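You operate a simulated robot arm through the tools that you are given. There is no shell and no other tool. Be economical: measure what you need, move in short steps, check, and stop when the job is done.

You are at the controls of a simulated robot arm. One attempt, no reset.

Task
Fetch the hose clip from the top of the long bench and set it on the tape roll there. Open the wide drawer, take the pump from the top of the long bench and leave it in the inside of the wide drawer and shut the drawer again. Put one of the torque drivers from the top of the long bench on the top of the short bench. Take the small box that says "clips" from the top of pallet twenty-six and put it on the top of the long bench. Fetch the tub and set it on the top of washer twelve. Lift the washer ninety lid open. The order is free. Set down upright: pump.

Only the result counts: the job must be done as asked and must still hold three seconds after the hand-in. Knocking over, shifting, dropping, spilling or breaking anything else fails it. Lids that push on must go on centred and level and be pressed home; caps that screw on are set level and turned clockwise until they are tight.

Robot
A 7-joint arm with a two-finger parallel gripper on a trunk, on a base that drives. Base frame: it is fixed to the floor where the robot stands at the start and does not move with it; the origin is under the middle of the robot, x ahead of it, y to its left, z up; the surface under the hand at the start is at about z = 0.82. Readings come in m, rad, newtons and seconds.
With the tool pointing down near the work surface it reaches from about 0.38 to 0.8 m from the robot's upright axis, wherever it stands. Its first joint turns from -2.496 to 2.496 rad. Places, roughly: hose clip (4x3x3 cm) [0.5, -0.2, 0.8]; inside of the wide drawer [0.6, -0.5, 0.7]; pump (6x5x6 cm) [0.9, 0.6, 0.8]; small box [-1, -1.25, 0.75]; tape roll (6x6x2 cm) [0.7, -0.1, 0.8]; top of the long bench [0.8, 0, 0.8]; top of the short bench [0.8, -1, 0.8]; top of washer twelve [1.7, -1.2, 0.9]; torque driver [0.75, 0.5, 1]; tub (7x7x5 cm) [-0.9, -1.5, 0.7]; washer ninety lid [-4.7, -6.2, 0.9]; wide drawer [0.5, -0.5, 0.7]. Payload 3 kg.
The tool frame sits at the grasp point between the pads (the TCP): z along the fingers, y along the line on which they close. The tips reach 0.03 m beyond it. The gripper opens to 0.11 m. The fingers are 0.02 m wide and 0.01 m thick; the gripper's body (0.048 by 0.112 m) begins 0.055 m behind the TCP.
Orientation is that of the tool frame in the base frame, as a unit quaternion [x, y, z, w]. With the fingers straight down and closing along the base's y, the tool's x points along the base's -x, its y along +y and its z along -z.

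Tools
- The arm moves only by the tool play_rows. Its argument "deltas" is one flat list of numbers, 7 for each row, row after row: the shift along the base's x, y, z in m, then the turn, a rotation vector about the base's x, y, z in rad, then the opening, from 0 (shut) to 1 (fully open). In form: [x, y, z, rx, ry, rz, claw, x, y, z, rx, ry, rz, claw, ...]. A call has 1 to 10 rows; each row is the pose to reach, as a shift and turn from the pose commanded when the call began. A row lasts 0.2 s, in which the tool goes at most 0.05 m and 0.15 rad; a call with a longer step from one row to the next is refused whole, and so is a gripper value outside its range. A pose out of reach is approached as far as the arm can. The call stops where the force on the tool passes 40 N (or 10 N more than at its start, if that is more) or the arm is blocked; 0.2 s more then pass. The fingers move at their own pace (about 0.153 m/s each) and stop on an object; they squeeze with about 26 N. The grip force told is the motor's: it shows also when the fingers shut on nothing. Time passes only in rows, and 0.2 s behind the last, so rows that repeat a pose let the fingers close. The reply holds the time, the measured pose of the TCP, the force on the tool along the base axes, the opening and the grip force, in the units named above and with some noise, with the torque about the TCP (base axes, N m) and any sound that the robot's microphone picked up, and new pictures: "show" is both (left out), scene, wrist or none.
- Cameras (640 x 400 px; columns grow to the right, rows downward): "scene" is now at [0.6178, -0.0163, 1.1934]; the picture's right is [0.00, -0.78, -0.62], its down [-0.61, -0.49, 0.62] and it looks along [-0.79, 0.38, -0.48] (base axes); focal length 214 px, centre (320, 200). "wrist" rides on the gripper at [0.072, 0.017, -0.104] in the tool frame; the picture's right is [-0.23, 0.97, 0.00], its down [-0.76, -0.18, -0.62] and it looks along [-0.61, -0.14, 0.78] (tool axes); focal length 222 px, centre (320, 200). There is no depth. A picture from a camera that has moved, and an enlarged one, comes with that camera's place and axes in the base frame and with its lens.
- lift_body(by): slides the trunk up (or, below 0, down) by that many m; the arm and the scene camera ride with it, the base frame stays. It gives what a move gives, with no picture.
- drive_base(legs): drives the robot by 1 to 6 legs, each [ahead, turn to the left] in m and rad, along the robot's own axes; the way and the turn of a leg run together, so that a leg with both is an arc; at most 1.5 m and 3.142 rad a leg. The arm and the cameras ride along, it lands a little off, and it stops where it bumps. It gives what a move gives, and a new picture of the scene camera.
- aim_head(pan, tilt): turns the head with the scene camera to pan (to the left, within 1.396 rad either way) and tilt (down, from -0.506 to 1.204), counted from straight ahead of the robot. It gives what a move gives, and a new picture of the scene camera.
- inspect(camera, box): a new picture of the part [left, top, right, bottom] of that camera's present view, enlarged. It takes no simulated time.
- finish_job(): hands the job in; it is judged then, once.

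Work in short steps. Places have to be worked out from the pictures, the camera data and where the tool is seen: move nearer, look again, correct. Check each grasp and each placing, and mend what went wrong. You have 196 turns and 260 pictures in all, those below and enlarged ones among them. Open the gripper and draw the arm clear of the work before you hand the job in, unless the task says otherwise.

The tools are called after "Emit:" by a JSON object that holds its "method" and its "body". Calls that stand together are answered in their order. play_rows: Moves the arm, as the interface text tells. Its arguments: {"type":"object","properties":{"deltas":{"type":"array"},"show":{"type":"string","enum":["both","scene","wrist","none"]}},"required":["deltas"]} The other tools are called the same way: lift_body (by) slides the trunk up or down; drive_base (legs) drives the base; aim_head (pan, tilt) turns the head that bears the scene camera; inspect (camera, box) takes an enlarged picture of a part of a camera's view; finish_job () hands the job in.

At the start:

```text
time: 0.0
eef_pos: [0.5885, -0.0629, 1.121]
ee_rot: [-0.003, 1.0, 0.0, 0.0]
ft_force: [-0.3, 0.2, -0.2]
wrist_torque: [0.02, 0.03, 0.01]
grip_width: 0.11
grasp_force: 0.1
trunk travel left (down, up): [-0.375, 0.115]
robot x, y, heading: [0.0003, -0.0076, -0.001]
head pan, tilt: [0.67, 0.908]
```

scene: 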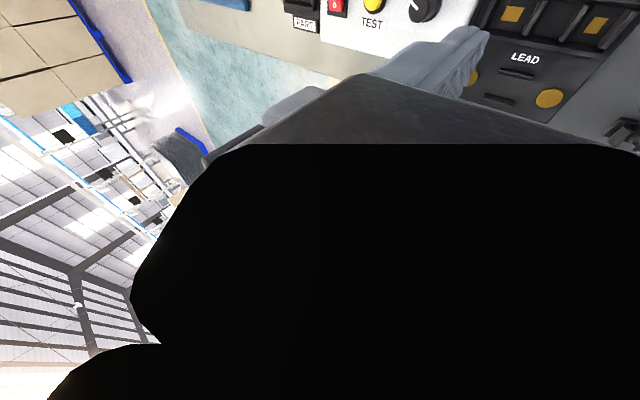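
wrist: 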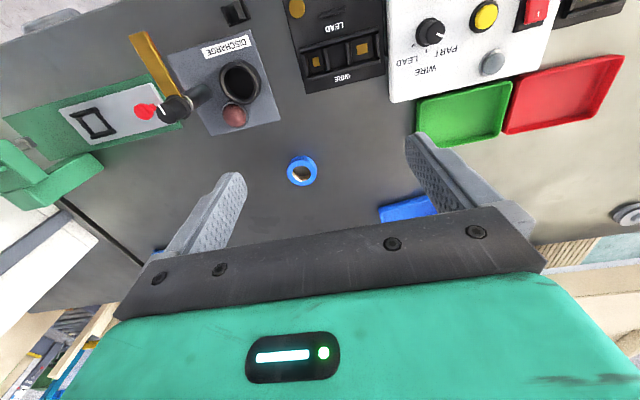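

I start by turning the head to look straight ahead over the bench.

Emit:
{"method": "aim_head", "body": {"pan": 0, "tilt": 0.8}}

```text
time: 1.1
eef_pos: [0.588, -0.0619, 1.1228]
ee_rot: [-0.002, 1.0, 0.0, -0.001]
ft_force: [1.0, -0.3, -0.4]
wrist_torque: [0.04, -0.02, 0.0]
grip_width: 0.1099
grasp_force: 0.0
trunk travel left (down, up): [-0.375, 0.115]
robot x, y, heading: [0.0015, -0.0078, -0.004]
head pan, tilt: [0.0, 0.799]
camera scene: at [0.6263, -0.0628, 1.1721], right [0.01, -1.0, 0.0], down [-0.7, 0.0, 0.72], along [-0.72, 0.0, -0.7], focal length 214 px, centre (320, 200)
```

scene: 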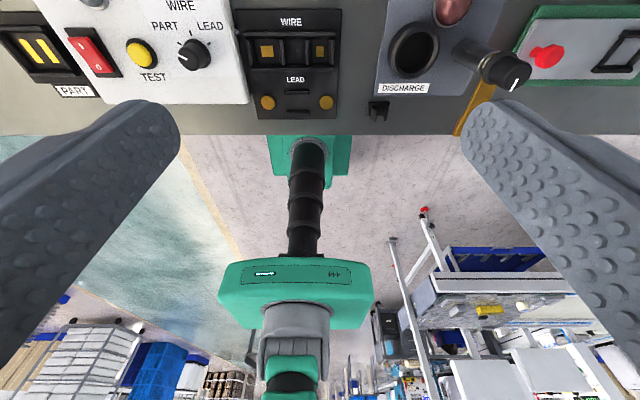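

The reported axes suggest that this camera sits at the hand, with its "forward" along the tool. I tilt it up to look down and ahead.

Emit:
{"method": "aim_head", "body": {"pan": 0, "tilt": -0.5}}

Emit:
{"method": "inspect", "body": {"camera": "wrist", "box": [0, 0, 640, 400]}}

```text
time: 2.5
eef_pos: [0.5879, -0.062, 1.1214]
ee_rot: [-0.003, 1.0, 0.001, -0.001]
ft_force: [1.0, 0.3, 0.4]
wrist_torque: [0.01, 0.0, 0.0]
grip_width: 0.11
grasp_force: 0.0
trunk travel left (down, up): [-0.375, 0.115]
robot x, y, heading: [-0.0023, -0.0075, 0.001]
head pan, tilt: [0.0, -0.499]
camera scene: at [0.7385, -0.0623, 1.1855], right [0.01, -1.0, 0.0], down [-0.88, 0.0, -0.48], along [0.48, 0.0, -0.88], focal length 214 px, centre (320, 200)
```

scene: 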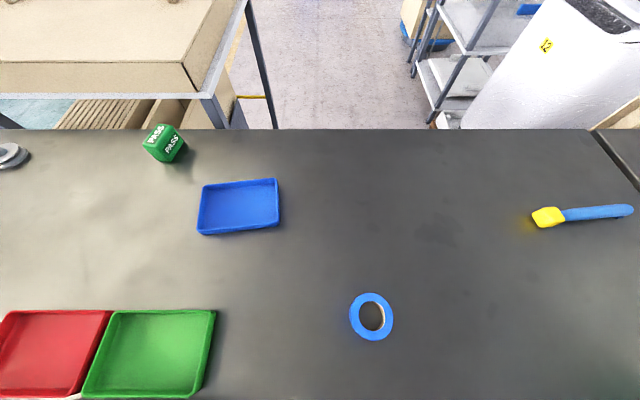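

```text
1.00 times, centred on (320, 200) of wrist (not enlarged: the box is as wide or as high as the picture)
camera zoom: at [0.5155, -0.0449, 1.2243], right [0.22, 0.97, 0.0], down [0.76, -0.17, 0.62], along [0.61, -0.14, -0.78], focal length 222 px, centre (320, 200)
```

zoom: 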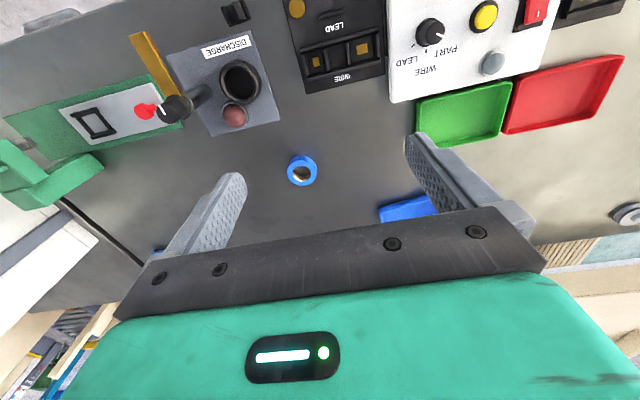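

The view now reads well: tape roll at about (0.739, -0.137). Next I look left and right along the bench.

Emit:
{"method": "aim_head", "body": {"pan": 0.9, "tilt": -0.1}}

Emit:
{"method": "aim_head", "body": {"pan": -0.8, "tilt": -0.1}}

Emit:
{"method": "aim_head", "body": {"pan": 0, "tilt": 0.3}}

```text
time: 3.7
eef_pos: [0.5864, -0.0617, 1.121]
ee_rot: [-0.004, 1.0, 0.0, -0.001]
ft_force: [-0.5, -0.9, 0.4]
wrist_torque: [0.02, 0.01, -0.02]
grip_width: 0.11
grasp_force: 0.1
trunk travel left (down, up): [-0.375, 0.115]
robot x, y, heading: [0.0003, -0.0109, -0.001]
head pan, tilt: [0.901, -0.099]
camera scene: at [0.707, 0.0057, 1.1985], right [0.0, -0.62, -0.78], down [-1.0, 0.07, -0.06], along [0.1, 0.78, -0.62], focal length 214 px, centre (320, 200)
```

scene: 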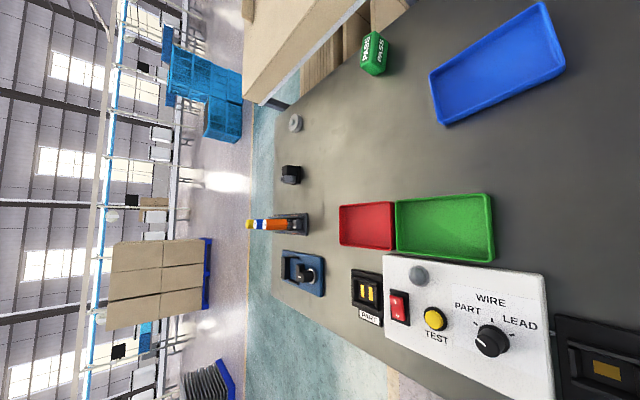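

```text
time: 5.5
eef_pos: [0.5881, -0.0627, 1.1222]
ee_rot: [-0.003, 1.0, 0.0, -0.001]
ft_force: [-0.3, 0.5, 0.8]
wrist_torque: [-0.03, -0.01, 0.04]
grip_width: 0.1099
grasp_force: 0.1
trunk travel left (down, up): [-0.375, 0.115]
robot x, y, heading: [0.0031, -0.0071, -0.002]
head pan, tilt: [-0.799, -0.099]
camera scene: at [0.7076, -0.1248, 1.1919], right [0.0, -0.7, 0.72], down [-0.99, -0.08, -0.07], along [0.1, -0.71, -0.69], focal length 214 px, centre (320, 200)
```

scene: 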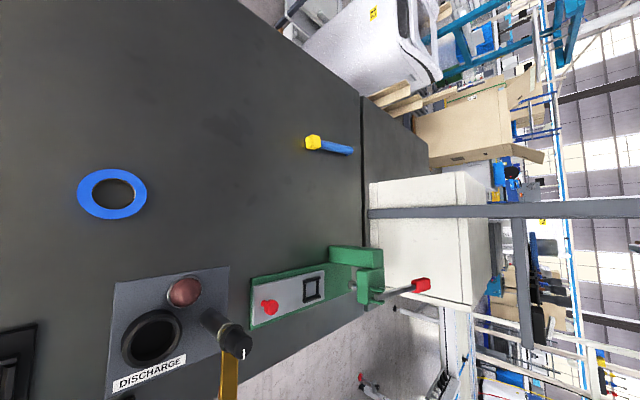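

```text
time: 6.6
eef_pos: [0.5885, -0.0627, 1.1216]
ee_rot: [-0.003, 1.0, 0.0, -0.001]
ft_force: [0.2, -0.1, -0.2]
wrist_torque: [-0.02, 0.01, 0.0]
grip_width: 0.11
grasp_force: 0.1
trunk travel left (down, up): [-0.375, 0.115]
robot x, y, heading: [0.0003, -0.0069, 0.002]
head pan, tilt: [0.0, 0.3]
camera scene: at [0.6708, -0.0627, 1.1593], right [0.01, -1.0, 0.0], down [-0.96, 0.0, 0.3], along [-0.3, 0.0, -0.96], focal length 214 px, centre (320, 200)
```

scene: 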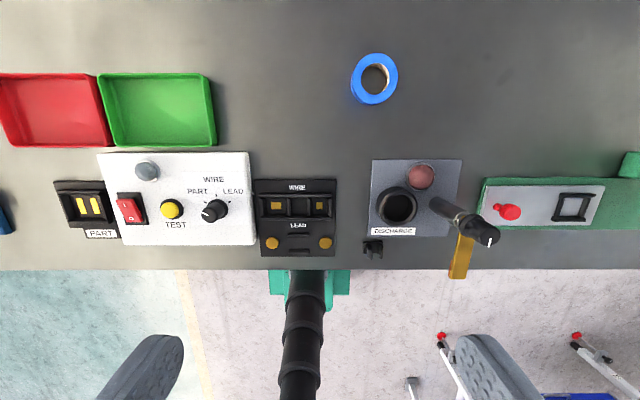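

I enlarge the small black item near DISCHARGE and the left panel region.

Emit:
{"method": "inspect", "body": {"camera": "scene", "box": [350, 150, 510, 290]}}

Emit:
{"method": "inspect", "body": {"camera": "scene", "box": [40, 140, 350, 280]}}

Emit:
{"method": "aim_head", "body": {"pan": -0.8, "tilt": 0.4}}

```text
2.86 times, centred on (430, 220) of scene
camera zoom: at [0.6708, -0.0627, 1.1593], right [0.01, -1.0, 0.0], down [-0.96, 0.0, 0.3], along [-0.3, 0.0, -0.96], focal length 613 px, centre (6, 143)
```

zoom: 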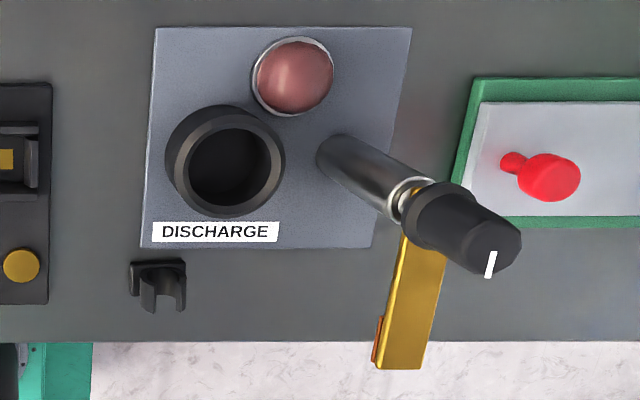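

```text
2.06 times, centred on (195, 210) of scene
camera zoom: at [0.6708, -0.0627, 1.1593], right [0.01, -1.0, 0.0], down [-0.96, 0.0, 0.3], along [-0.3, 0.0, -0.96], focal length 443 px, centre (578, 179)
```

zoom: 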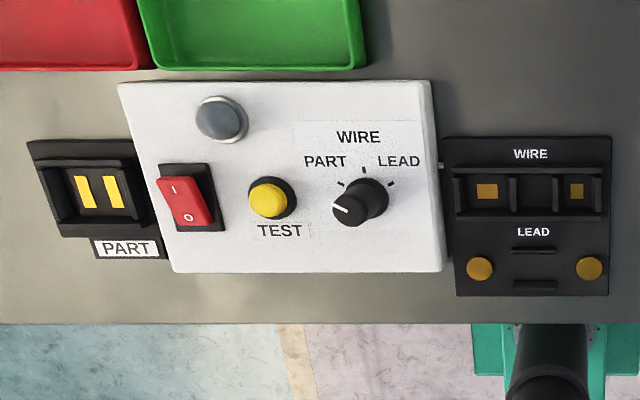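

```text
time: 7.7
eef_pos: [0.5879, -0.0619, 1.1215]
ee_rot: [-0.003, 1.0, 0.001, 0.0]
ft_force: [0.1, -0.7, 0.2]
wrist_torque: [0.01, 0.01, 0.0]
grip_width: 0.1099
grasp_force: 0.1
trunk travel left (down, up): [-0.375, 0.115]
robot x, y, heading: [-0.0031, -0.0069, -0.003]
head pan, tilt: [-0.799, 0.4]
camera scene: at [0.6619, -0.1291, 1.1881], right [0.0, -0.7, 0.72], down [-0.92, 0.27, 0.27], along [-0.39, -0.66, -0.64], focal length 214 px, centre (320, 200)
```

scene: 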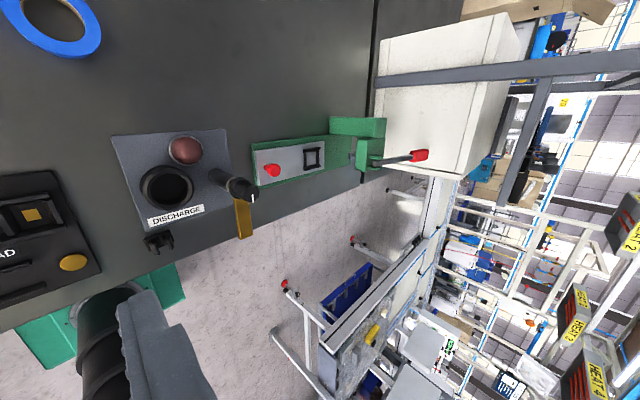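

The black C-shaped clip at about (0.481, -0.154) is the hose clip. I move above it and look with both cameras.

Emit:
{"method": "aim_head", "body": {"pan": 0, "tilt": 0.5}}

Emit:
{"method": "play_rows", "body": {"deltas": [-0.03, -0.03, -0.02, 0, 0, 0, 0.6, -0.06, -0.06, -0.03, 0, 0, 0, 0.6, -0.09, -0.08, -0.05, 0, 0, 0, 0.6, -0.107, -0.092, -0.09, 0, 0, 0, 0.6, -0.107, -0.092, -0.13, 0, 0, 0, 0.6, -0.107, -0.092, -0.13, 0, 0, 0, 0.6]}}

```text
time: 8.8
eef_pos: [0.5888, -0.0614, 1.1227]
ee_rot: [-0.003, 1.0, 0.0, 0.0]
ft_force: [0.3, -0.7, -0.5]
wrist_torque: [-0.01, -0.02, 0.0]
grip_width: 0.1098
grasp_force: 0.2
trunk travel left (down, up): [-0.375, 0.115]
robot x, y, heading: [-0.0005, -0.0054, -0.004]
head pan, tilt: [0.0, 0.499]
camera scene: at [0.6524, -0.0628, 1.1618], right [0.01, -1.0, 0.0], down [-0.88, 0.0, 0.48], along [-0.48, 0.0, -0.88], focal length 214 px, centre (320, 200)
```

scene: 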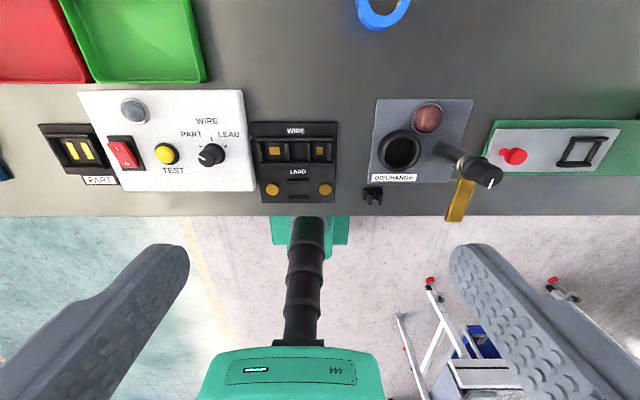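

```text
time: 10.2
eef_pos: [0.4818, -0.1549, 0.992]
ee_rot: [-0.002, 1.0, 0.0, -0.002]
ft_force: [-0.6, -0.2, 0.2]
wrist_torque: [0.0, 0.02, 0.01]
grip_width: 0.066
grasp_force: 0.1
trunk travel left (down, up): [-0.375, 0.115]
robot x, y, heading: [-0.0001, -0.0063, -0.001]
head pan, tilt: [0.0, 0.499]
camera scene: at [0.5453, -0.1551, 1.0317], right [0.01, -1.0, 0.0], down [-0.88, 0.0, 0.48], along [-0.48, 0.0, -0.88], focal length 214 px, centre (320, 200)
camera wrist: at [0.4084, -0.1374, 1.0943], right [0.22, 0.97, 0.0], down [0.76, -0.17, 0.62], along [0.61, -0.14, -0.78], focal length 222 px, centre (320, 200)
```

scene: 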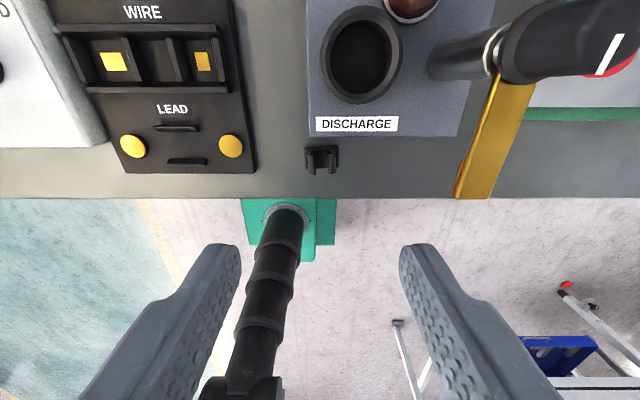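
wrist: 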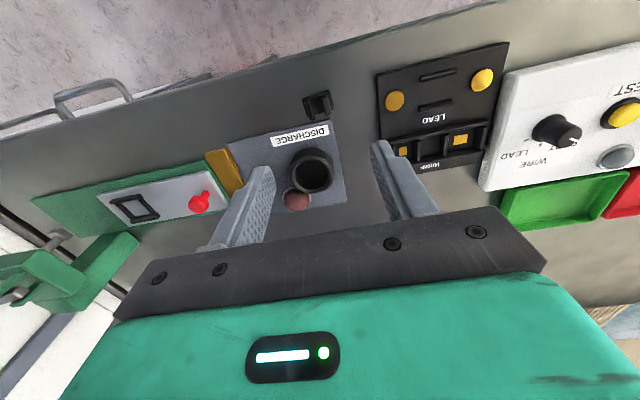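

Both cameras place the clip at (0.479, -0.155), about 3.2 cm wide in y. The tool is right over it, so I descend with the fingers around it.

Emit:
{"method": "play_rows", "body": {"deltas": [-0.002, 0, -0.04, 0, 0, 0, 0.6, -0.002, 0, -0.08, 0, 0, 0, 0.6, -0.002, 0, -0.11, 0, 0, 0, 0.6, -0.002, 0, -0.137, 0, 0, 0, 0.6, -0.002, 0, -0.137, 0, 0, 0, 0.6]}}

```text
time: 11.4
eef_pos: [0.4791, -0.1531, 0.8542]
ee_rot: [-0.003, 1.0, 0.0, 0.0]
ft_force: [0.7, 0.2, 0.3]
wrist_torque: [0.01, -0.02, 0.01]
grip_width: 0.0661
grasp_force: 0.0
trunk travel left (down, up): [-0.375, 0.115]
robot x, y, heading: [0.0032, -0.0052, -0.006]
head pan, tilt: [0.0, 0.499]
camera scene: at [0.5428, -0.1548, 0.895], right [0.01, -1.0, 0.0], down [-0.88, 0.0, 0.48], along [-0.48, 0.0, -0.88], focal length 214 px, centre (320, 200)
camera wrist: at [0.4059, -0.137, 0.9575], right [0.22, 0.97, 0.0], down [0.76, -0.17, 0.62], along [0.61, -0.14, -0.78], focal length 222 px, centre (320, 200)
```

scene: 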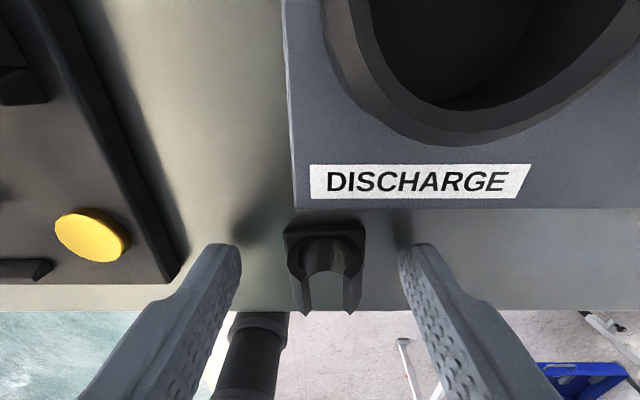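
wrist: 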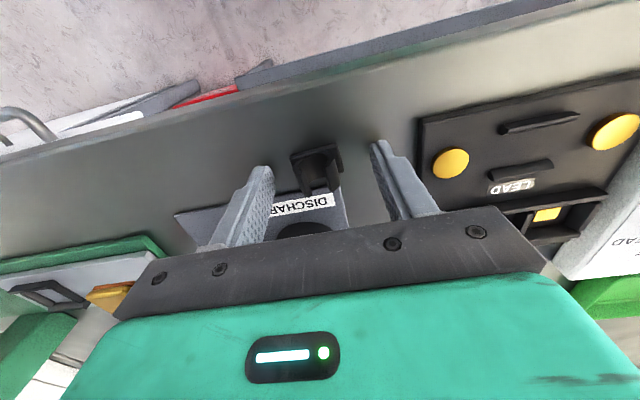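

The clip stands between the fingers, so I close on it.

Emit:
{"method": "play_rows", "body": {"deltas": [0, 0, 0, 0, 0, 0, 0, 0, 0, 0, 0, 0, 0, 0, 0, 0, 0, 0, 0, 0, 0], "show": "scene"}}

```text
time: 12.2
eef_pos: [0.4785, -0.1551, 0.8554]
ee_rot: [-0.003, 1.0, 0.0, 0.0]
ft_force: [0.3, 1.0, -0.6]
wrist_torque: [0.0, -0.01, 0.02]
grip_width: 0.0324
grasp_force: 26.1
trunk travel left (down, up): [-0.375, 0.115]
robot x, y, heading: [0.0002, -0.0063, 0.007]
head pan, tilt: [0.0, 0.499]
camera scene: at [0.5425, -0.1548, 0.895], right [0.01, -1.0, 0.0], down [-0.88, 0.0, 0.48], along [-0.48, 0.0, -0.88], focal length 214 px, centre (320, 200)
```

scene: 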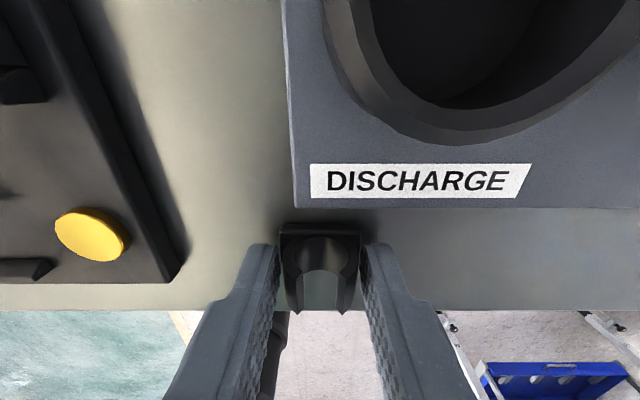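

Grip is at 32 mm with 26 N. I lift, carry it over the tape roll and look.

Emit:
{"method": "play_rows", "body": {"deltas": [0, 0, 0.04, 0, 0, 0, 0, 0, 0, 0.085, 0, 0, 0, 0, 0, 0, 0.13, 0, 0, 0, 0, 0.045, 0.003, 0.14, 0, 0, 0, 0, 0.09, 0.006, 0.14, 0, 0, 0, 0, 0.135, 0.01, 0.14, 0, 0, 0, 0, 0.18, 0.014, 0.14, 0, 0, 0, 0, 0.22, 0.018, 0.14, 0, 0, 0, 0, 0.26, 0.018, 0.14, 0, 0, 0, 0, 0.26, 0.018, 0.14, 0, 0, 0, 0]}}

Emit:
{"method": "aim_head", "body": {"pan": 0, "tilt": 0.3}}

```text
time: 14.4
eef_pos: [0.7404, -0.1363, 0.9934]
ee_rot: [-0.003, 1.0, 0.0, 0.0]
ft_force: [0.4, -1.1, -1.1]
wrist_torque: [0.0, 0.01, -0.04]
grip_width: 0.0324
grasp_force: 25.8
trunk travel left (down, up): [-0.375, 0.115]
robot x, y, heading: [0.0, -0.0072, 0.001]
head pan, tilt: [0.0, 0.499]
camera scene: at [0.8048, -0.1372, 1.0344], right [0.01, -1.0, 0.0], down [-0.88, 0.0, 0.48], along [-0.48, 0.0, -0.88], focal length 214 px, centre (320, 200)
camera wrist: at [0.668, -0.1194, 1.0971], right [0.22, 0.97, 0.0], down [0.76, -0.17, 0.62], along [0.61, -0.14, -0.78], focal length 222 px, centre (320, 200)
```

scene: 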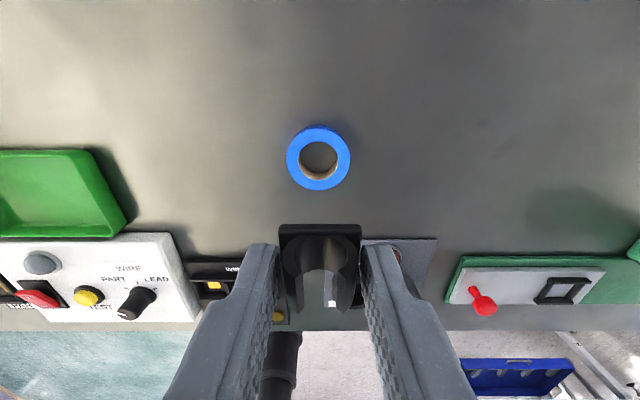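
wrist: 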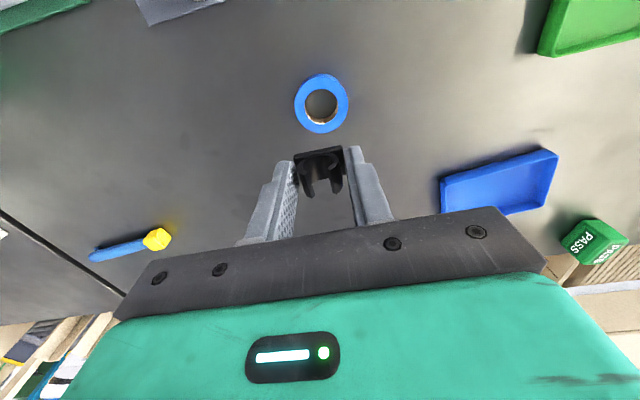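

```text
time: 15.2
eef_pos: [0.7403, -0.1349, 0.9949]
ee_rot: [-0.003, 1.0, 0.001, -0.001]
ft_force: [-0.6, 0.4, 0.0]
wrist_torque: [0.01, -0.01, 0.01]
grip_width: 0.0324
grasp_force: 25.7
trunk travel left (down, up): [-0.375, 0.115]
robot x, y, heading: [-0.0003, -0.0045, 0.002]
head pan, tilt: [0.0, 0.3]
camera scene: at [0.8227, -0.1372, 1.0324], right [0.01, -1.0, 0.0], down [-0.95, 0.0, 0.3], along [-0.3, 0.0, -0.95], focal length 214 px, centre (320, 200)
```

scene: 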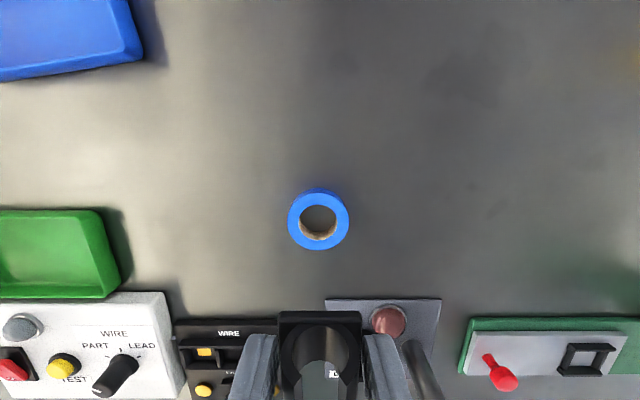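

Two views agree on the tape roll at (0.743, -0.136). I shift 3 mm ahead and lower to just above its top.

Emit:
{"method": "play_rows", "body": {"deltas": [0.003, 0, -0.04, 0, 0, 0, 0, 0.003, 0, -0.08, 0, 0, 0, 0, 0.003, 0, -0.105, 0, 0, 0, 0, 0.003, 0, -0.114, 0, 0, 0, 0]}}

```text
time: 16.2
eef_pos: [0.743, -0.1368, 0.8804]
ee_rot: [-0.003, 1.0, 0.0, -0.002]
ft_force: [-0.6, 0.0, 0.3]
wrist_torque: [0.03, 0.01, 0.01]
grip_width: 0.0325
grasp_force: 26.1
trunk travel left (down, up): [-0.375, 0.115]
robot x, y, heading: [0.004, -0.0099, -0.002]
head pan, tilt: [0.0, 0.3]
camera scene: at [0.8247, -0.1364, 0.918], right [0.01, -1.0, 0.0], down [-0.95, 0.0, 0.3], along [-0.3, 0.0, -0.95], focal length 214 px, centre (320, 200)
camera wrist: at [0.6695, -0.1187, 0.983], right [0.22, 0.97, 0.0], down [0.76, -0.17, 0.62], along [0.61, -0.14, -0.78], focal length 222 px, centre (320, 200)
```

scene: 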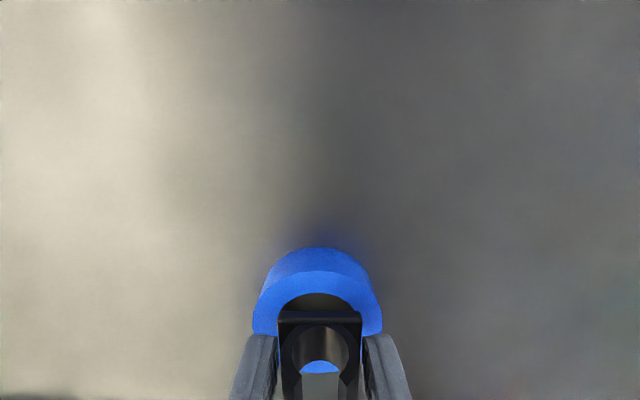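
wrist: 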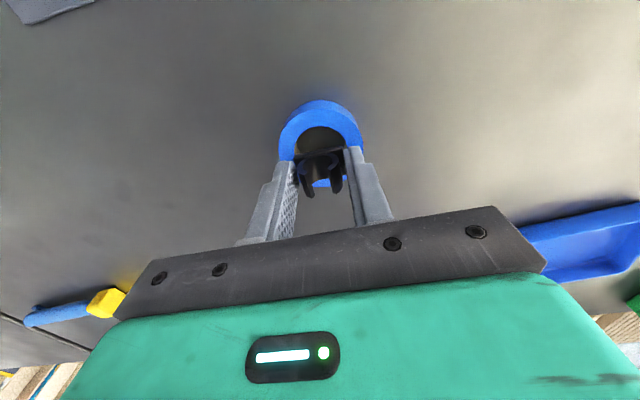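

The clip hangs just above the roll. Its footprint must span the roll's hole, so I enlarge both views before releasing.

Emit:
{"method": "inspect", "body": {"camera": "scene", "box": [220, 230, 420, 400]}}

Emit:
{"method": "inspect", "body": {"camera": "wrist", "box": [260, 80, 390, 220]}}

```text
2.35 times, centred on (320, 315) of scene
camera zoom: at [0.8247, -0.1364, 0.918], right [0.01, -1.0, 0.0], down [-0.95, 0.0, 0.3], along [-0.3, 0.0, -0.95], focal length 505 px, centre (320, -71)
```

zoom: 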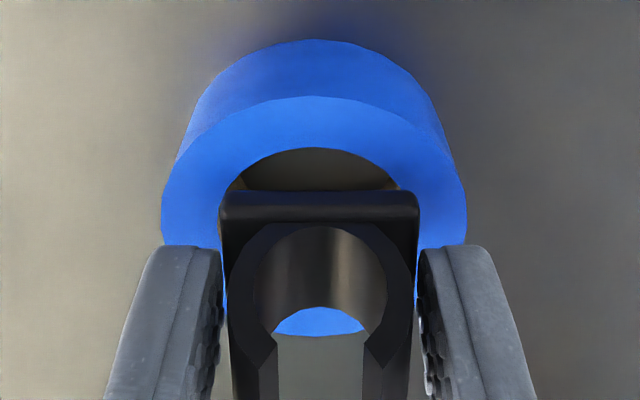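

```text
2.86 times, centred on (325, 150) of wrist
camera zoom: at [0.6695, -0.1187, 0.983], right [0.22, 0.97, 0.0], down [0.76, -0.17, 0.62], along [0.61, -0.14, -0.78], focal length 635 px, centre (306, 343)
```

zoom: 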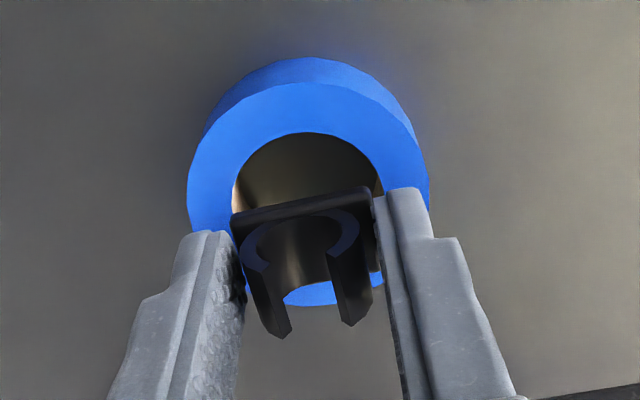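

The plate must rest on the ring with its four corners, so I lower in 1 mm steps and watch the force.

Emit:
{"method": "play_rows", "body": {"deltas": [0, 0, -0.002, 0, 0, 0, 0, 0, 0, -0.003, 0, 0, 0, 0, 0, 0, -0.004, 0, 0, 0, 0, 0, 0, -0.005, 0, 0, 0, 0], "show": "scene"}}

```text
time: 17.2
eef_pos: [0.7417, -0.1355, 0.8752]
ee_rot: [-0.002, 1.0, 0.0, 0.0]
ft_force: [-0.6, 0.5, 0.4]
wrist_torque: [0.0, 0.06, -0.02]
grip_width: 0.0325
grasp_force: 25.6
trunk travel left (down, up): [-0.375, 0.115]
robot x, y, heading: [0.0007, -0.003, -0.007]
head pan, tilt: [0.0, 0.3]
camera scene: at [0.825, -0.1364, 0.9133], right [0.01, -1.0, 0.0], down [-0.95, 0.0, 0.3], along [-0.3, 0.0, -0.95], focal length 214 px, centre (320, 200)
```

scene: 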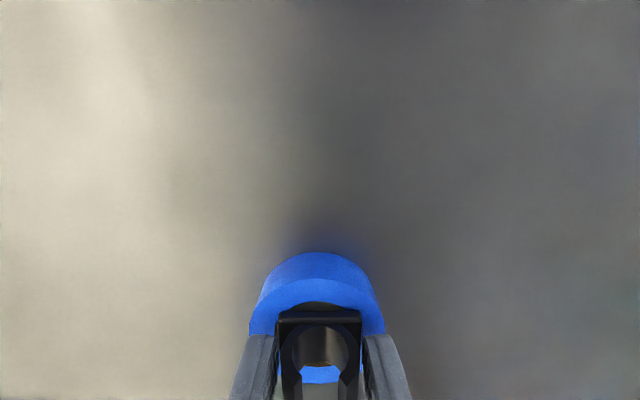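

No contact yet; I keep lowering.

Emit:
{"method": "play_rows", "body": {"deltas": [0, 0, -0.001, 0, 0, 0, 0, 0, 0, -0.002, 0, 0, 0, 0, 0, 0, -0.003, 0, 0, 0, 0, 0, 0, -0.004, 0, 0, 0, 0], "show": "scene"}}

```text
time: 18.2
eef_pos: [0.7431, -0.1364, 0.8742]
ee_rot: [-0.002, 1.0, 0.0, 0.002]
ft_force: [2.4, -0.5, 22.2]
wrist_torque: [0.01, -0.08, -0.01]
grip_width: 0.0321
grasp_force: 25.8
trunk travel left (down, up): [-0.375, 0.115]
robot x, y, heading: [-0.0013, -0.0034, -0.001]
head pan, tilt: [0.0, 0.3]
camera scene: at [0.8245, -0.1363, 0.912], right [0.01, -1.0, 0.0], down [-0.96, 0.0, 0.29], along [-0.29, 0.0, -0.96], focal length 214 px, centre (320, 200)
```

scene: 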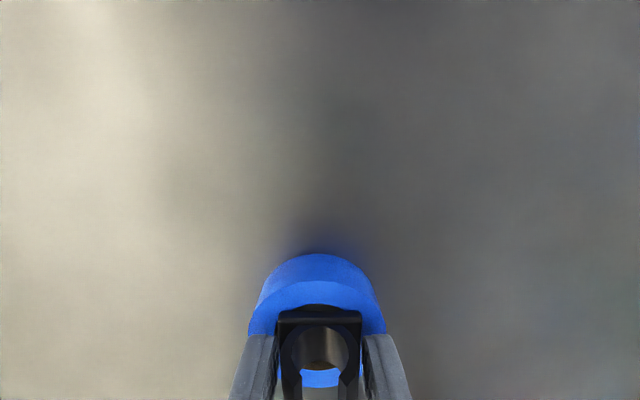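

Contact at the expected height with almost no torque means it rests squarely on the ring. I ease up a little, open, and rise.

Emit:
{"method": "play_rows", "body": {"deltas": [0, 0, 0.003, 0, 0, 0, 0.05, 0, 0, 0.003, 0, 0, 0, 0.35, 0, 0, 0.003, 0, 0, 0, 0.5, 0, 0, 0.003, 0, 0, 0, 0.5, 0, 0, 0.04, 0, 0, 0, 0.5, 0, 0, 0.085, 0, 0, 0, 0.5, 0, 0, 0.13, 0, 0, 0, 0.5]}}

Emit:
{"method": "inspect", "body": {"camera": "scene", "box": [240, 140, 400, 300]}}

```text
time: 19.8
eef_pos: [0.7425, -0.1347, 1.0024]
ee_rot: [-0.003, 1.0, 0.0, 0.0]
ft_force: [-0.2, 0.1, 0.8]
wrist_torque: [-0.01, 0.02, -0.01]
grip_width: 0.0552
grasp_force: 0.1
trunk travel left (down, up): [-0.375, 0.115]
robot x, y, heading: [-0.0001, -0.0057, 0.0]
head pan, tilt: [0.0, 0.3]
camera scene: at [0.8253, -0.1362, 1.0404], right [0.01, -1.0, 0.0], down [-0.95, -0.01, 0.3], along [-0.3, 0.0, -0.95], focal length 214 px, centre (320, 200)
camera wrist: at [0.67, -0.1185, 1.1053], right [0.22, 0.98, 0.0], down [0.76, -0.17, 0.62], along [0.61, -0.14, -0.78], focal length 222 px, centre (320, 200)
```

scene: 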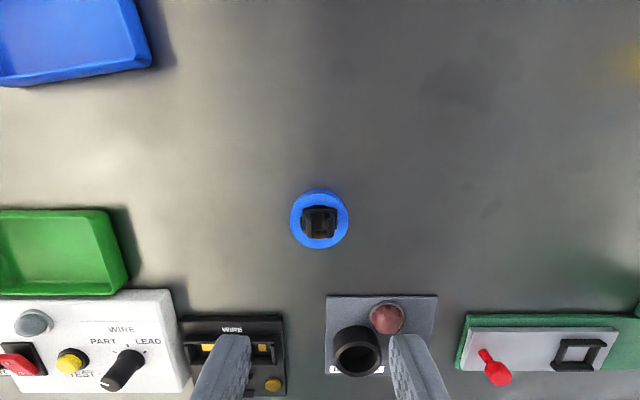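
wrist: 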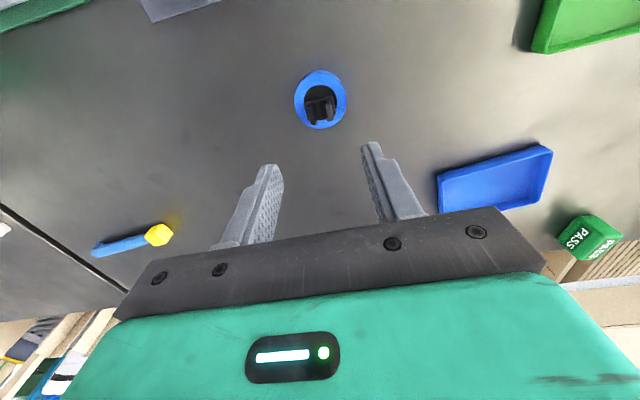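

```text
2.50 times, centred on (320, 220) of scene
camera zoom: at [0.8253, -0.1362, 1.0404], right [0.01, -1.0, 0.0], down [-0.95, -0.01, 0.3], along [-0.3, 0.0, -0.95], focal length 536 px, centre (320, 150)
```

zoom: 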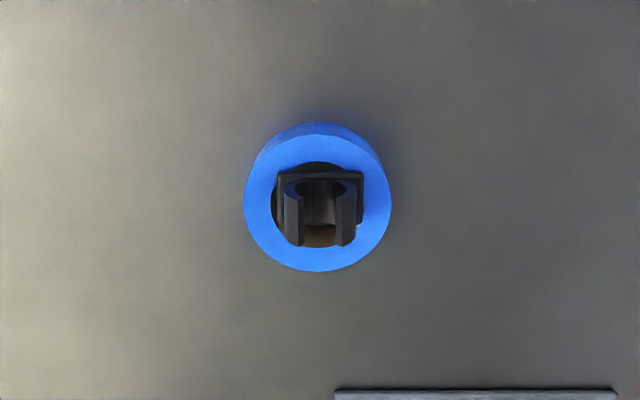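

The clip appears to sit on the ring. I check it from the wrist side too.

Emit:
{"method": "inspect", "body": {"camera": "wrist", "box": [270, 50, 370, 150]}}

Emit:
{"method": "aim_head", "body": {"pan": 0, "tilt": 0.6}}

Emit:
{"method": "inspect", "body": {"camera": "scene", "box": [250, 80, 390, 200]}}

```text
4.00 times, centred on (320, 100) of wrist
camera zoom: at [0.67, -0.1185, 1.1053], right [0.22, 0.98, 0.0], down [0.76, -0.17, 0.62], along [0.61, -0.14, -0.78], focal length 888 px, centre (320, 600)
```

zoom: 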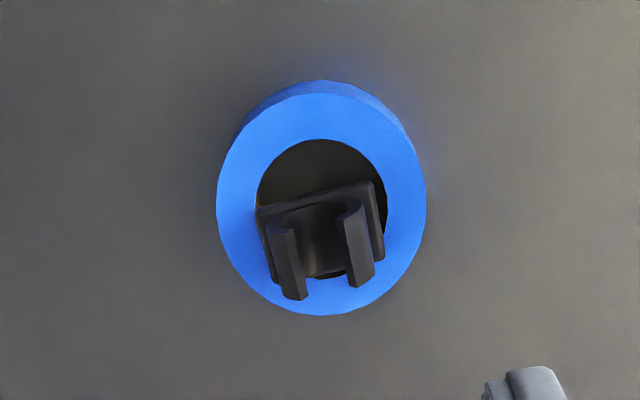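

```text
time: 20.6
eef_pos: [0.7427, -0.135, 1.0024]
ee_rot: [-0.003, 1.0, 0.001, -0.001]
ft_force: [0.2, -0.2, -0.3]
wrist_torque: [0.01, -0.02, -0.02]
grip_width: 0.0549
grasp_force: 0.0
trunk travel left (down, up): [-0.375, 0.115]
robot x, y, heading: [0.0009, -0.0086, 0.001]
head pan, tilt: [0.0, 0.6]
camera scene: at [0.7979, -0.1364, 1.0445], right [0.01, -1.0, 0.0], down [-0.82, 0.0, 0.57], along [-0.57, 0.0, -0.82], focal length 214 px, centre (320, 200)
```

scene: 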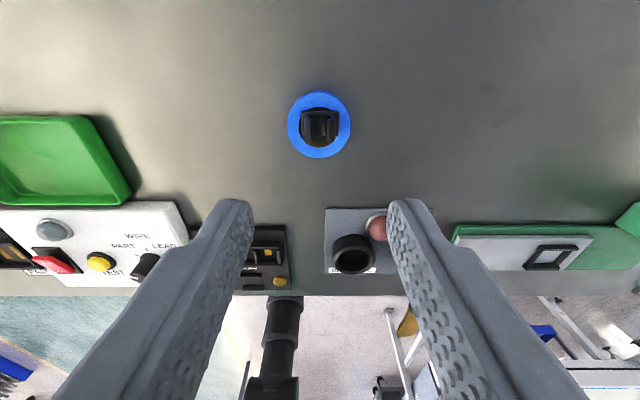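

```text
3.33 times, centred on (320, 140) of scene
camera zoom: at [0.7979, -0.1364, 1.0445], right [0.01, -1.0, 0.0], down [-0.82, 0.0, 0.57], along [-0.57, 0.0, -0.82], focal length 715 px, centre (320, 400)
```

zoom: 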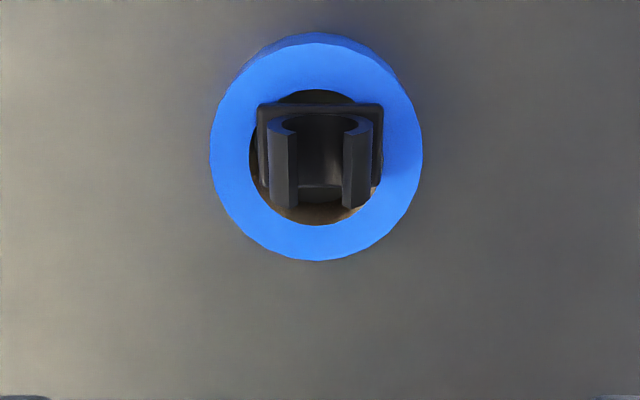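

The clip sits level and centred on the roll. Next I raise the hand and bring it near the drawer so the wrist camera can see the drawer front.

Emit:
{"method": "play_rows", "body": {"deltas": [-0.02, -0.01, 0.04, 0, 0, 0, 0.5, -0.06, -0.03, 0.06, 0, 0, 0, 0.5, -0.1, -0.06, 0.06, 0, 0, 0, 0.5, -0.14, -0.09, 0.06, 0, 0, 0, 0.5, -0.18, -0.12, 0.06, 0, 0, 0, 0.5, -0.22, -0.15, 0.06, 0, 0, 0, 0.5, -0.26, -0.18, 0.06, 0, 0, 0, 0.5, -0.3, -0.2, 0.06, 0, 0, 0, 0.5, -0.34, -0.23, 0.06, 0, 0, 0, 0.5, -0.38, -0.25, 0.06, 0, 0, 0, 0.5], "show": "wrist"}}

```text
time: 22.8
eef_pos: [0.3609, -0.3858, 1.0614]
ee_rot: [-0.002, 1.0, -0.001, 0.001]
ft_force: [0.4, 0.1, -0.4]
wrist_torque: [-0.02, 0.05, 0.03]
grip_width: 0.055
grasp_force: 0.1
trunk travel left (down, up): [-0.375, 0.115]
robot x, y, heading: [0.0016, -0.0074, 0.001]
head pan, tilt: [0.0, 0.6]
camera wrist: at [0.2882, -0.3683, 1.1643], right [0.22, 0.98, 0.0], down [0.76, -0.17, 0.62], along [0.61, -0.14, -0.78], focal length 222 px, centre (320, 200)
```

wrist: 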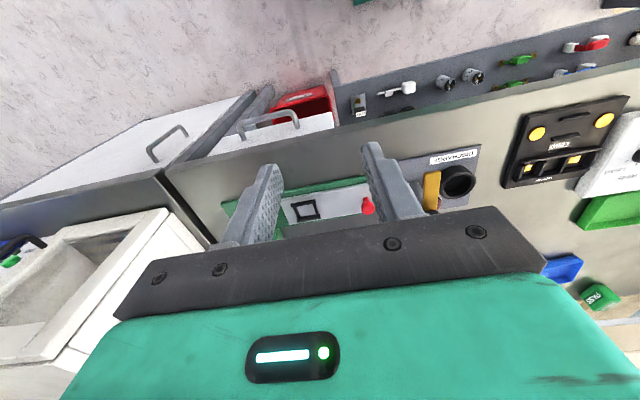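

I enlarge the drawer region of the wrist view.

Emit:
{"method": "inspect", "body": {"camera": "wrist", "box": [130, 60, 430, 240]}}

Emit:
{"method": "aim_head", "body": {"pan": -0.3, "tilt": 0.1}}

```text
2.13 times, centred on (280, 150) of wrist
camera zoom: at [0.2882, -0.3683, 1.1643], right [0.22, 0.98, 0.0], down [0.76, -0.17, 0.62], along [0.61, -0.14, -0.78], focal length 474 px, centre (405, 307)
```

zoom: 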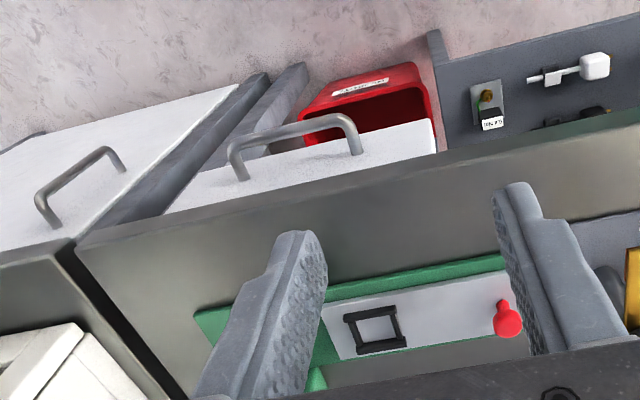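

```text
time: 23.7
eef_pos: [0.3617, -0.3854, 1.0612]
ee_rot: [-0.003, 1.0, 0.0, 0.0]
ft_force: [-0.2, -0.6, 0.3]
wrist_torque: [0.02, -0.02, -0.01]
grip_width: 0.0551
grasp_force: 0.0
trunk travel left (down, up): [-0.375, 0.115]
robot x, y, heading: [0.0011, -0.0067, -0.001]
head pan, tilt: [-0.3, 0.099]
camera scene: at [0.4628, -0.4131, 1.1048], right [0.01, -0.96, 0.3], down [-1.0, 0.02, 0.1], along [-0.1, -0.29, -0.95], focal length 214 px, centre (320, 200)
```

scene: 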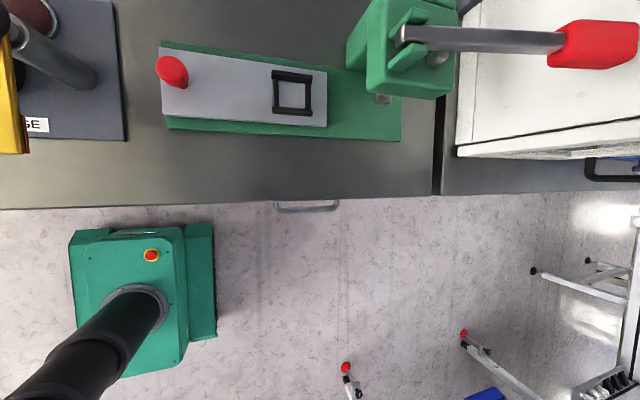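

The handle bar lies along y at about (0.40, -0.497, 0.75). I pitch the tool nearly horizontal toward +x, with the fingers closing vertically, while backing off in front of it.

Emit:
{"method": "play_rows", "body": {"deltas": [-0.006, -0.01, -0.01, 0.0688, -0.0688, -0.1006, 0.5, -0.012, -0.02, -0.02, 0.1376, -0.1376, -0.2012, 0.5, -0.02, -0.03, -0.03, 0.2064, -0.2064, -0.3018, 0.5, -0.03, -0.04, -0.04, 0.2752, -0.2752, -0.4024, 0.5, -0.04, -0.05, -0.05, 0.344, -0.344, -0.503, 0.5, -0.05, -0.06, -0.06, 0.4128, -0.4128, -0.6036, 0.5, -0.055, -0.07, -0.07, 0.4816, -0.4816, -0.7042, 0.5, -0.06, -0.08, -0.08, 0.5504, -0.5504, -0.8048, 0.5, -0.06, -0.09, -0.09, 0.6192, -0.6192, -0.9054, 0.5, -0.06, -0.105, -0.11, 0.688, -0.688, -1.006, 0.5], "show": "none"}}

Emit:
{"method": "play_rows", "body": {"deltas": [-0.02, 0, -0.01, 0.0688, -0.0688, -0.1006, 0.5, -0.03, 0, -0.03, 0.1376, -0.1376, -0.2012, 0.5, -0.03, 0, -0.05, 0.2064, -0.2064, -0.3018, 0.5, -0.03, 0, -0.05, 0.2434, -0.2434, -0.356, 0.5, -0.03, 0, -0.05, 0.2434, -0.2434, -0.356, 0.5]}}

```text
time: 25.9
eef_pos: [0.3018, -0.4904, 0.9521]
ee_rot: [0.461, 0.766, 0.316, 0.318]
ft_force: [0.3, 0.5, -0.7]
wrist_torque: [-0.05, 0.03, -0.04]
grip_width: 0.055
grasp_force: 0.0
trunk travel left (down, up): [-0.375, 0.115]
robot x, y, heading: [-0.002, -0.0045, 0.002]
head pan, tilt: [-0.3, 0.099]
```

```text
time: 27.1
eef_pos: [0.2722, -0.4924, 0.9025]
ee_rot: [0.583, 0.585, 0.398, 0.4]
ft_force: [0.0, 1.1, 1.1]
wrist_torque: [-0.01, -0.02, -0.03]
grip_width: 0.0553
grasp_force: 0.1
trunk travel left (down, up): [-0.375, 0.115]
robot x, y, heading: [0.002, -0.0097, 0.001]
head pan, tilt: [-0.3, 0.099]
camera scene: at [0.2232, -0.5937, 0.8932], right [-0.62, 0.0, -0.78], down [-0.08, 1.0, 0.06], along [0.78, 0.1, -0.62], focal length 214 px, centre (320, 200)
camera wrist: at [0.1814, -0.4185, 0.9538], right [0.35, -0.22, 0.91], down [-0.64, -0.76, 0.06], along [0.68, -0.61, -0.41], focal length 222 px, centre (320, 200)
```

scene: 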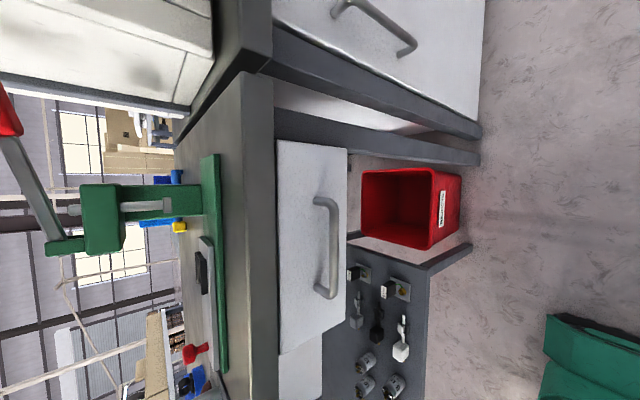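
wrist: 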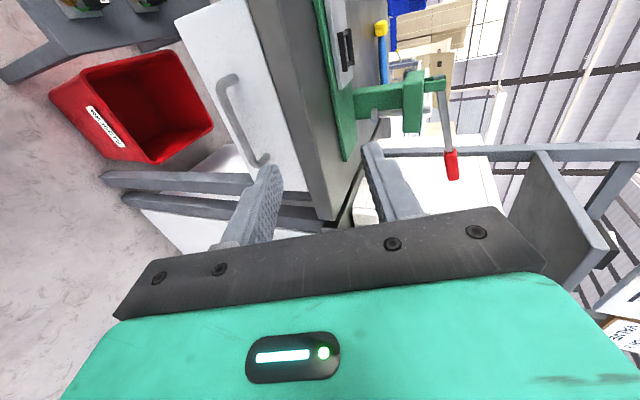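

Triangulating from both views puts the handle bar at about (0.42, -0.505, 0.723). I lower and come closer with the fingers still short of it.

Emit:
{"method": "play_rows", "body": {"deltas": [0.0, -0.004, -0.045, 0, 0, 0, 0.5, 0.0, -0.008, -0.09, 0, 0, 0, 0.5, 0.03, -0.012, -0.13, 0, 0, 0, 0.5, 0.07, -0.013, -0.153, 0, 0, 0, 0.5, 0.09, -0.013, -0.16, 0, 0, 0, 0.5, 0.09, -0.013, -0.16, 0, 0, 0, 0.5]}}

```text
refused: row 3 steps farther than a row can; nothing moved
```

The third row was slightly too long; I split it.

Emit:
{"method": "play_rows", "body": {"deltas": [0.0, -0.004, -0.045, 0, 0, 0, 0.5, 0.0, -0.008, -0.09, 0, 0, 0, 0.5, 0.02, -0.012, -0.12, 0, 0, 0, 0.5, 0.04, -0.013, -0.14, 0, 0, 0, 0.5, 0.07, -0.013, -0.155, 0, 0, 0, 0.5, 0.09, -0.013, -0.16, 0, 0, 0, 0.5, 0.09, -0.013, -0.16, 0, 0, 0, 0.5]}}

```text
time: 28.7
eef_pos: [0.3636, -0.5039, 0.7421]
ee_rot: [0.582, 0.585, 0.398, 0.4]
ft_force: [1.0, 0.1, -0.1]
wrist_torque: [0.02, 0.0, -0.01]
grip_width: 0.055
grasp_force: 0.0
trunk travel left (down, up): [-0.375, 0.115]
robot x, y, heading: [-0.0007, -0.0099, -0.004]
head pan, tilt: [-0.3, 0.099]
camera scene: at [0.3136, -0.6064, 0.7331], right [-0.62, 0.0, -0.78], down [-0.08, 1.0, 0.06], along [0.78, 0.1, -0.62], focal length 214 px, centre (320, 200)
camera wrist: at [0.2717, -0.4312, 0.7937], right [0.35, -0.22, 0.91], down [-0.64, -0.76, 0.06], along [0.68, -0.61, -0.41], focal length 222 px, centre (320, 200)
```

scene: 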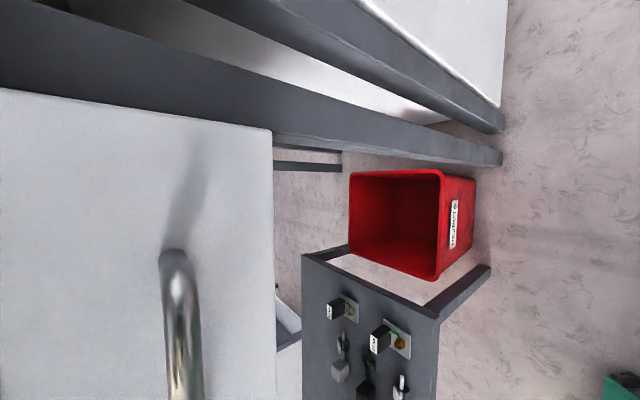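
wrist: 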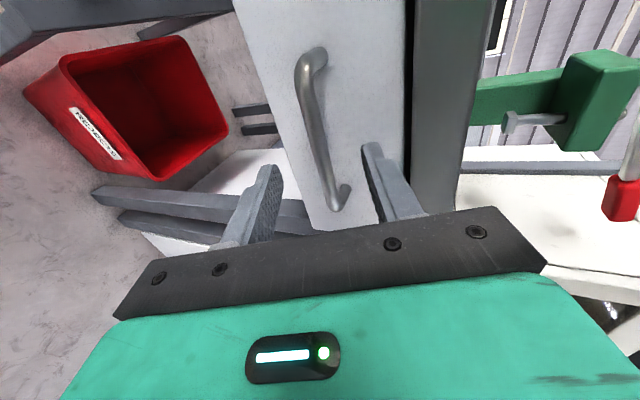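

The bar is now at about (0.435, -0.51, 0.72) and lies between the fingers in the wrist view. I move in along the tool and close.

Emit:
{"method": "play_rows", "body": {"deltas": [0.025, -0.002, -0.008, 0, 0, 0, 0.5, 0.055, -0.004, -0.016, 0, 0, 0, 0.5, 0.055, -0.004, -0.016, 0, 0, 0, 0.5, 0.055, -0.004, -0.016, 0, 0, 0, 0.0, 0.055, -0.004, -0.016, 0, 0, 0, 0.0, 0.055, -0.004, -0.016, 0, 0, 0, 0.0]}}

```text
time: 29.3
eef_pos: [0.3973, -0.5097, 0.7303]
ee_rot: [0.584, 0.586, 0.395, 0.4]
ft_force: [-7.3, -1.0, 2.4]
wrist_torque: [0.01, -0.2, 0.01]
grip_width: 0.0549
grasp_force: 0.0
trunk travel left (down, up): [-0.375, 0.115]
robot x, y, heading: [0.0004, -0.0079, -0.003]
head pan, tilt: [-0.3, 0.099]
stopped in row 2: the force on the tool passed its limit at 79 N (the readings are from after the stop); the commanded pose is now the measured one
camera scene: at [0.3493, -0.6108, 0.7209], right [-0.62, 0.0, -0.78], down [-0.08, 1.0, 0.06], along [0.78, 0.09, -0.62], focal length 214 px, centre (320, 200)
camera wrist: at [0.3083, -0.4353, 0.7813], right [0.36, -0.22, 0.91], down [-0.65, -0.76, 0.07], along [0.67, -0.61, -0.41], focal length 222 px, centre (320, 200)
```

scene: 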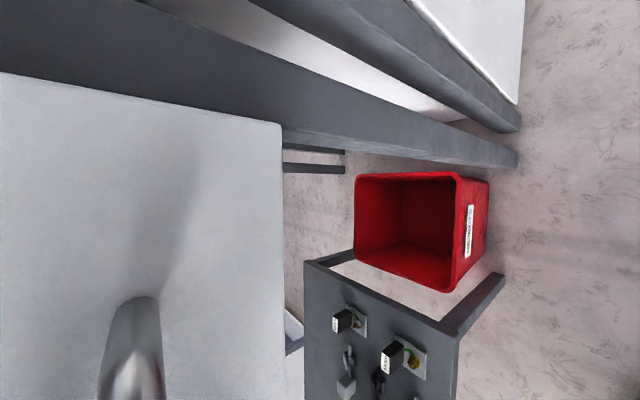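
wrist: 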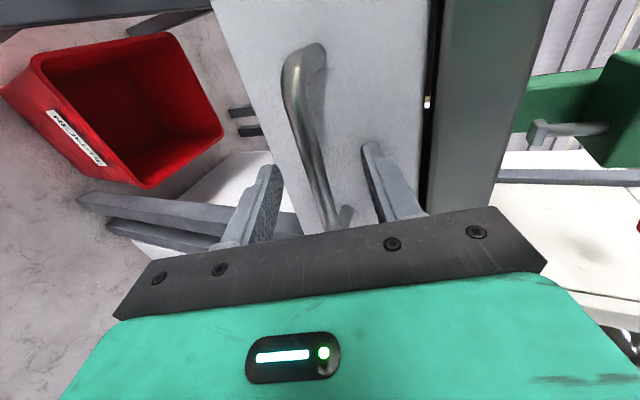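

The upper fingertip met the drawer face at x about 0.438, so the bar is already between the fingers. I back off 3 mm and close.

Emit:
{"method": "play_rows", "body": {"deltas": [-0.004, 0, 0, 0, 0, 0, 0.5, -0.004, 0, 0, 0, 0, 0, 0.0, -0.004, 0, 0, 0, 0, 0, 0.0, -0.004, 0, 0, 0, 0, 0, 0.0], "show": "wrist"}}

```text
time: 30.3
eef_pos: [0.397, -0.508, 0.729]
ee_rot: [0.583, 0.585, 0.397, 0.4]
ft_force: [0.2, -1.8, 9.1]
wrist_torque: [0.11, -0.1, 0.47]
grip_width: 0.0118
grasp_force: 45.2
trunk travel left (down, up): [-0.375, 0.115]
robot x, y, heading: [0.001, -0.0065, -0.0]
head pan, tilt: [-0.3, 0.099]
camera wrist: at [0.3056, -0.435, 0.7814], right [0.36, -0.22, 0.91], down [-0.64, -0.76, 0.07], along [0.68, -0.61, -0.41], focal length 222 px, centre (320, 200)
```

wrist: 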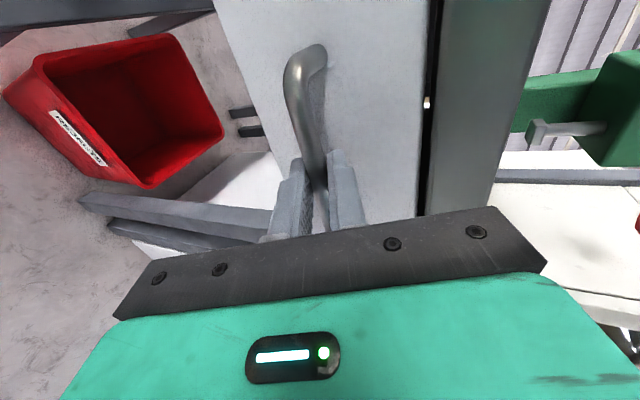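

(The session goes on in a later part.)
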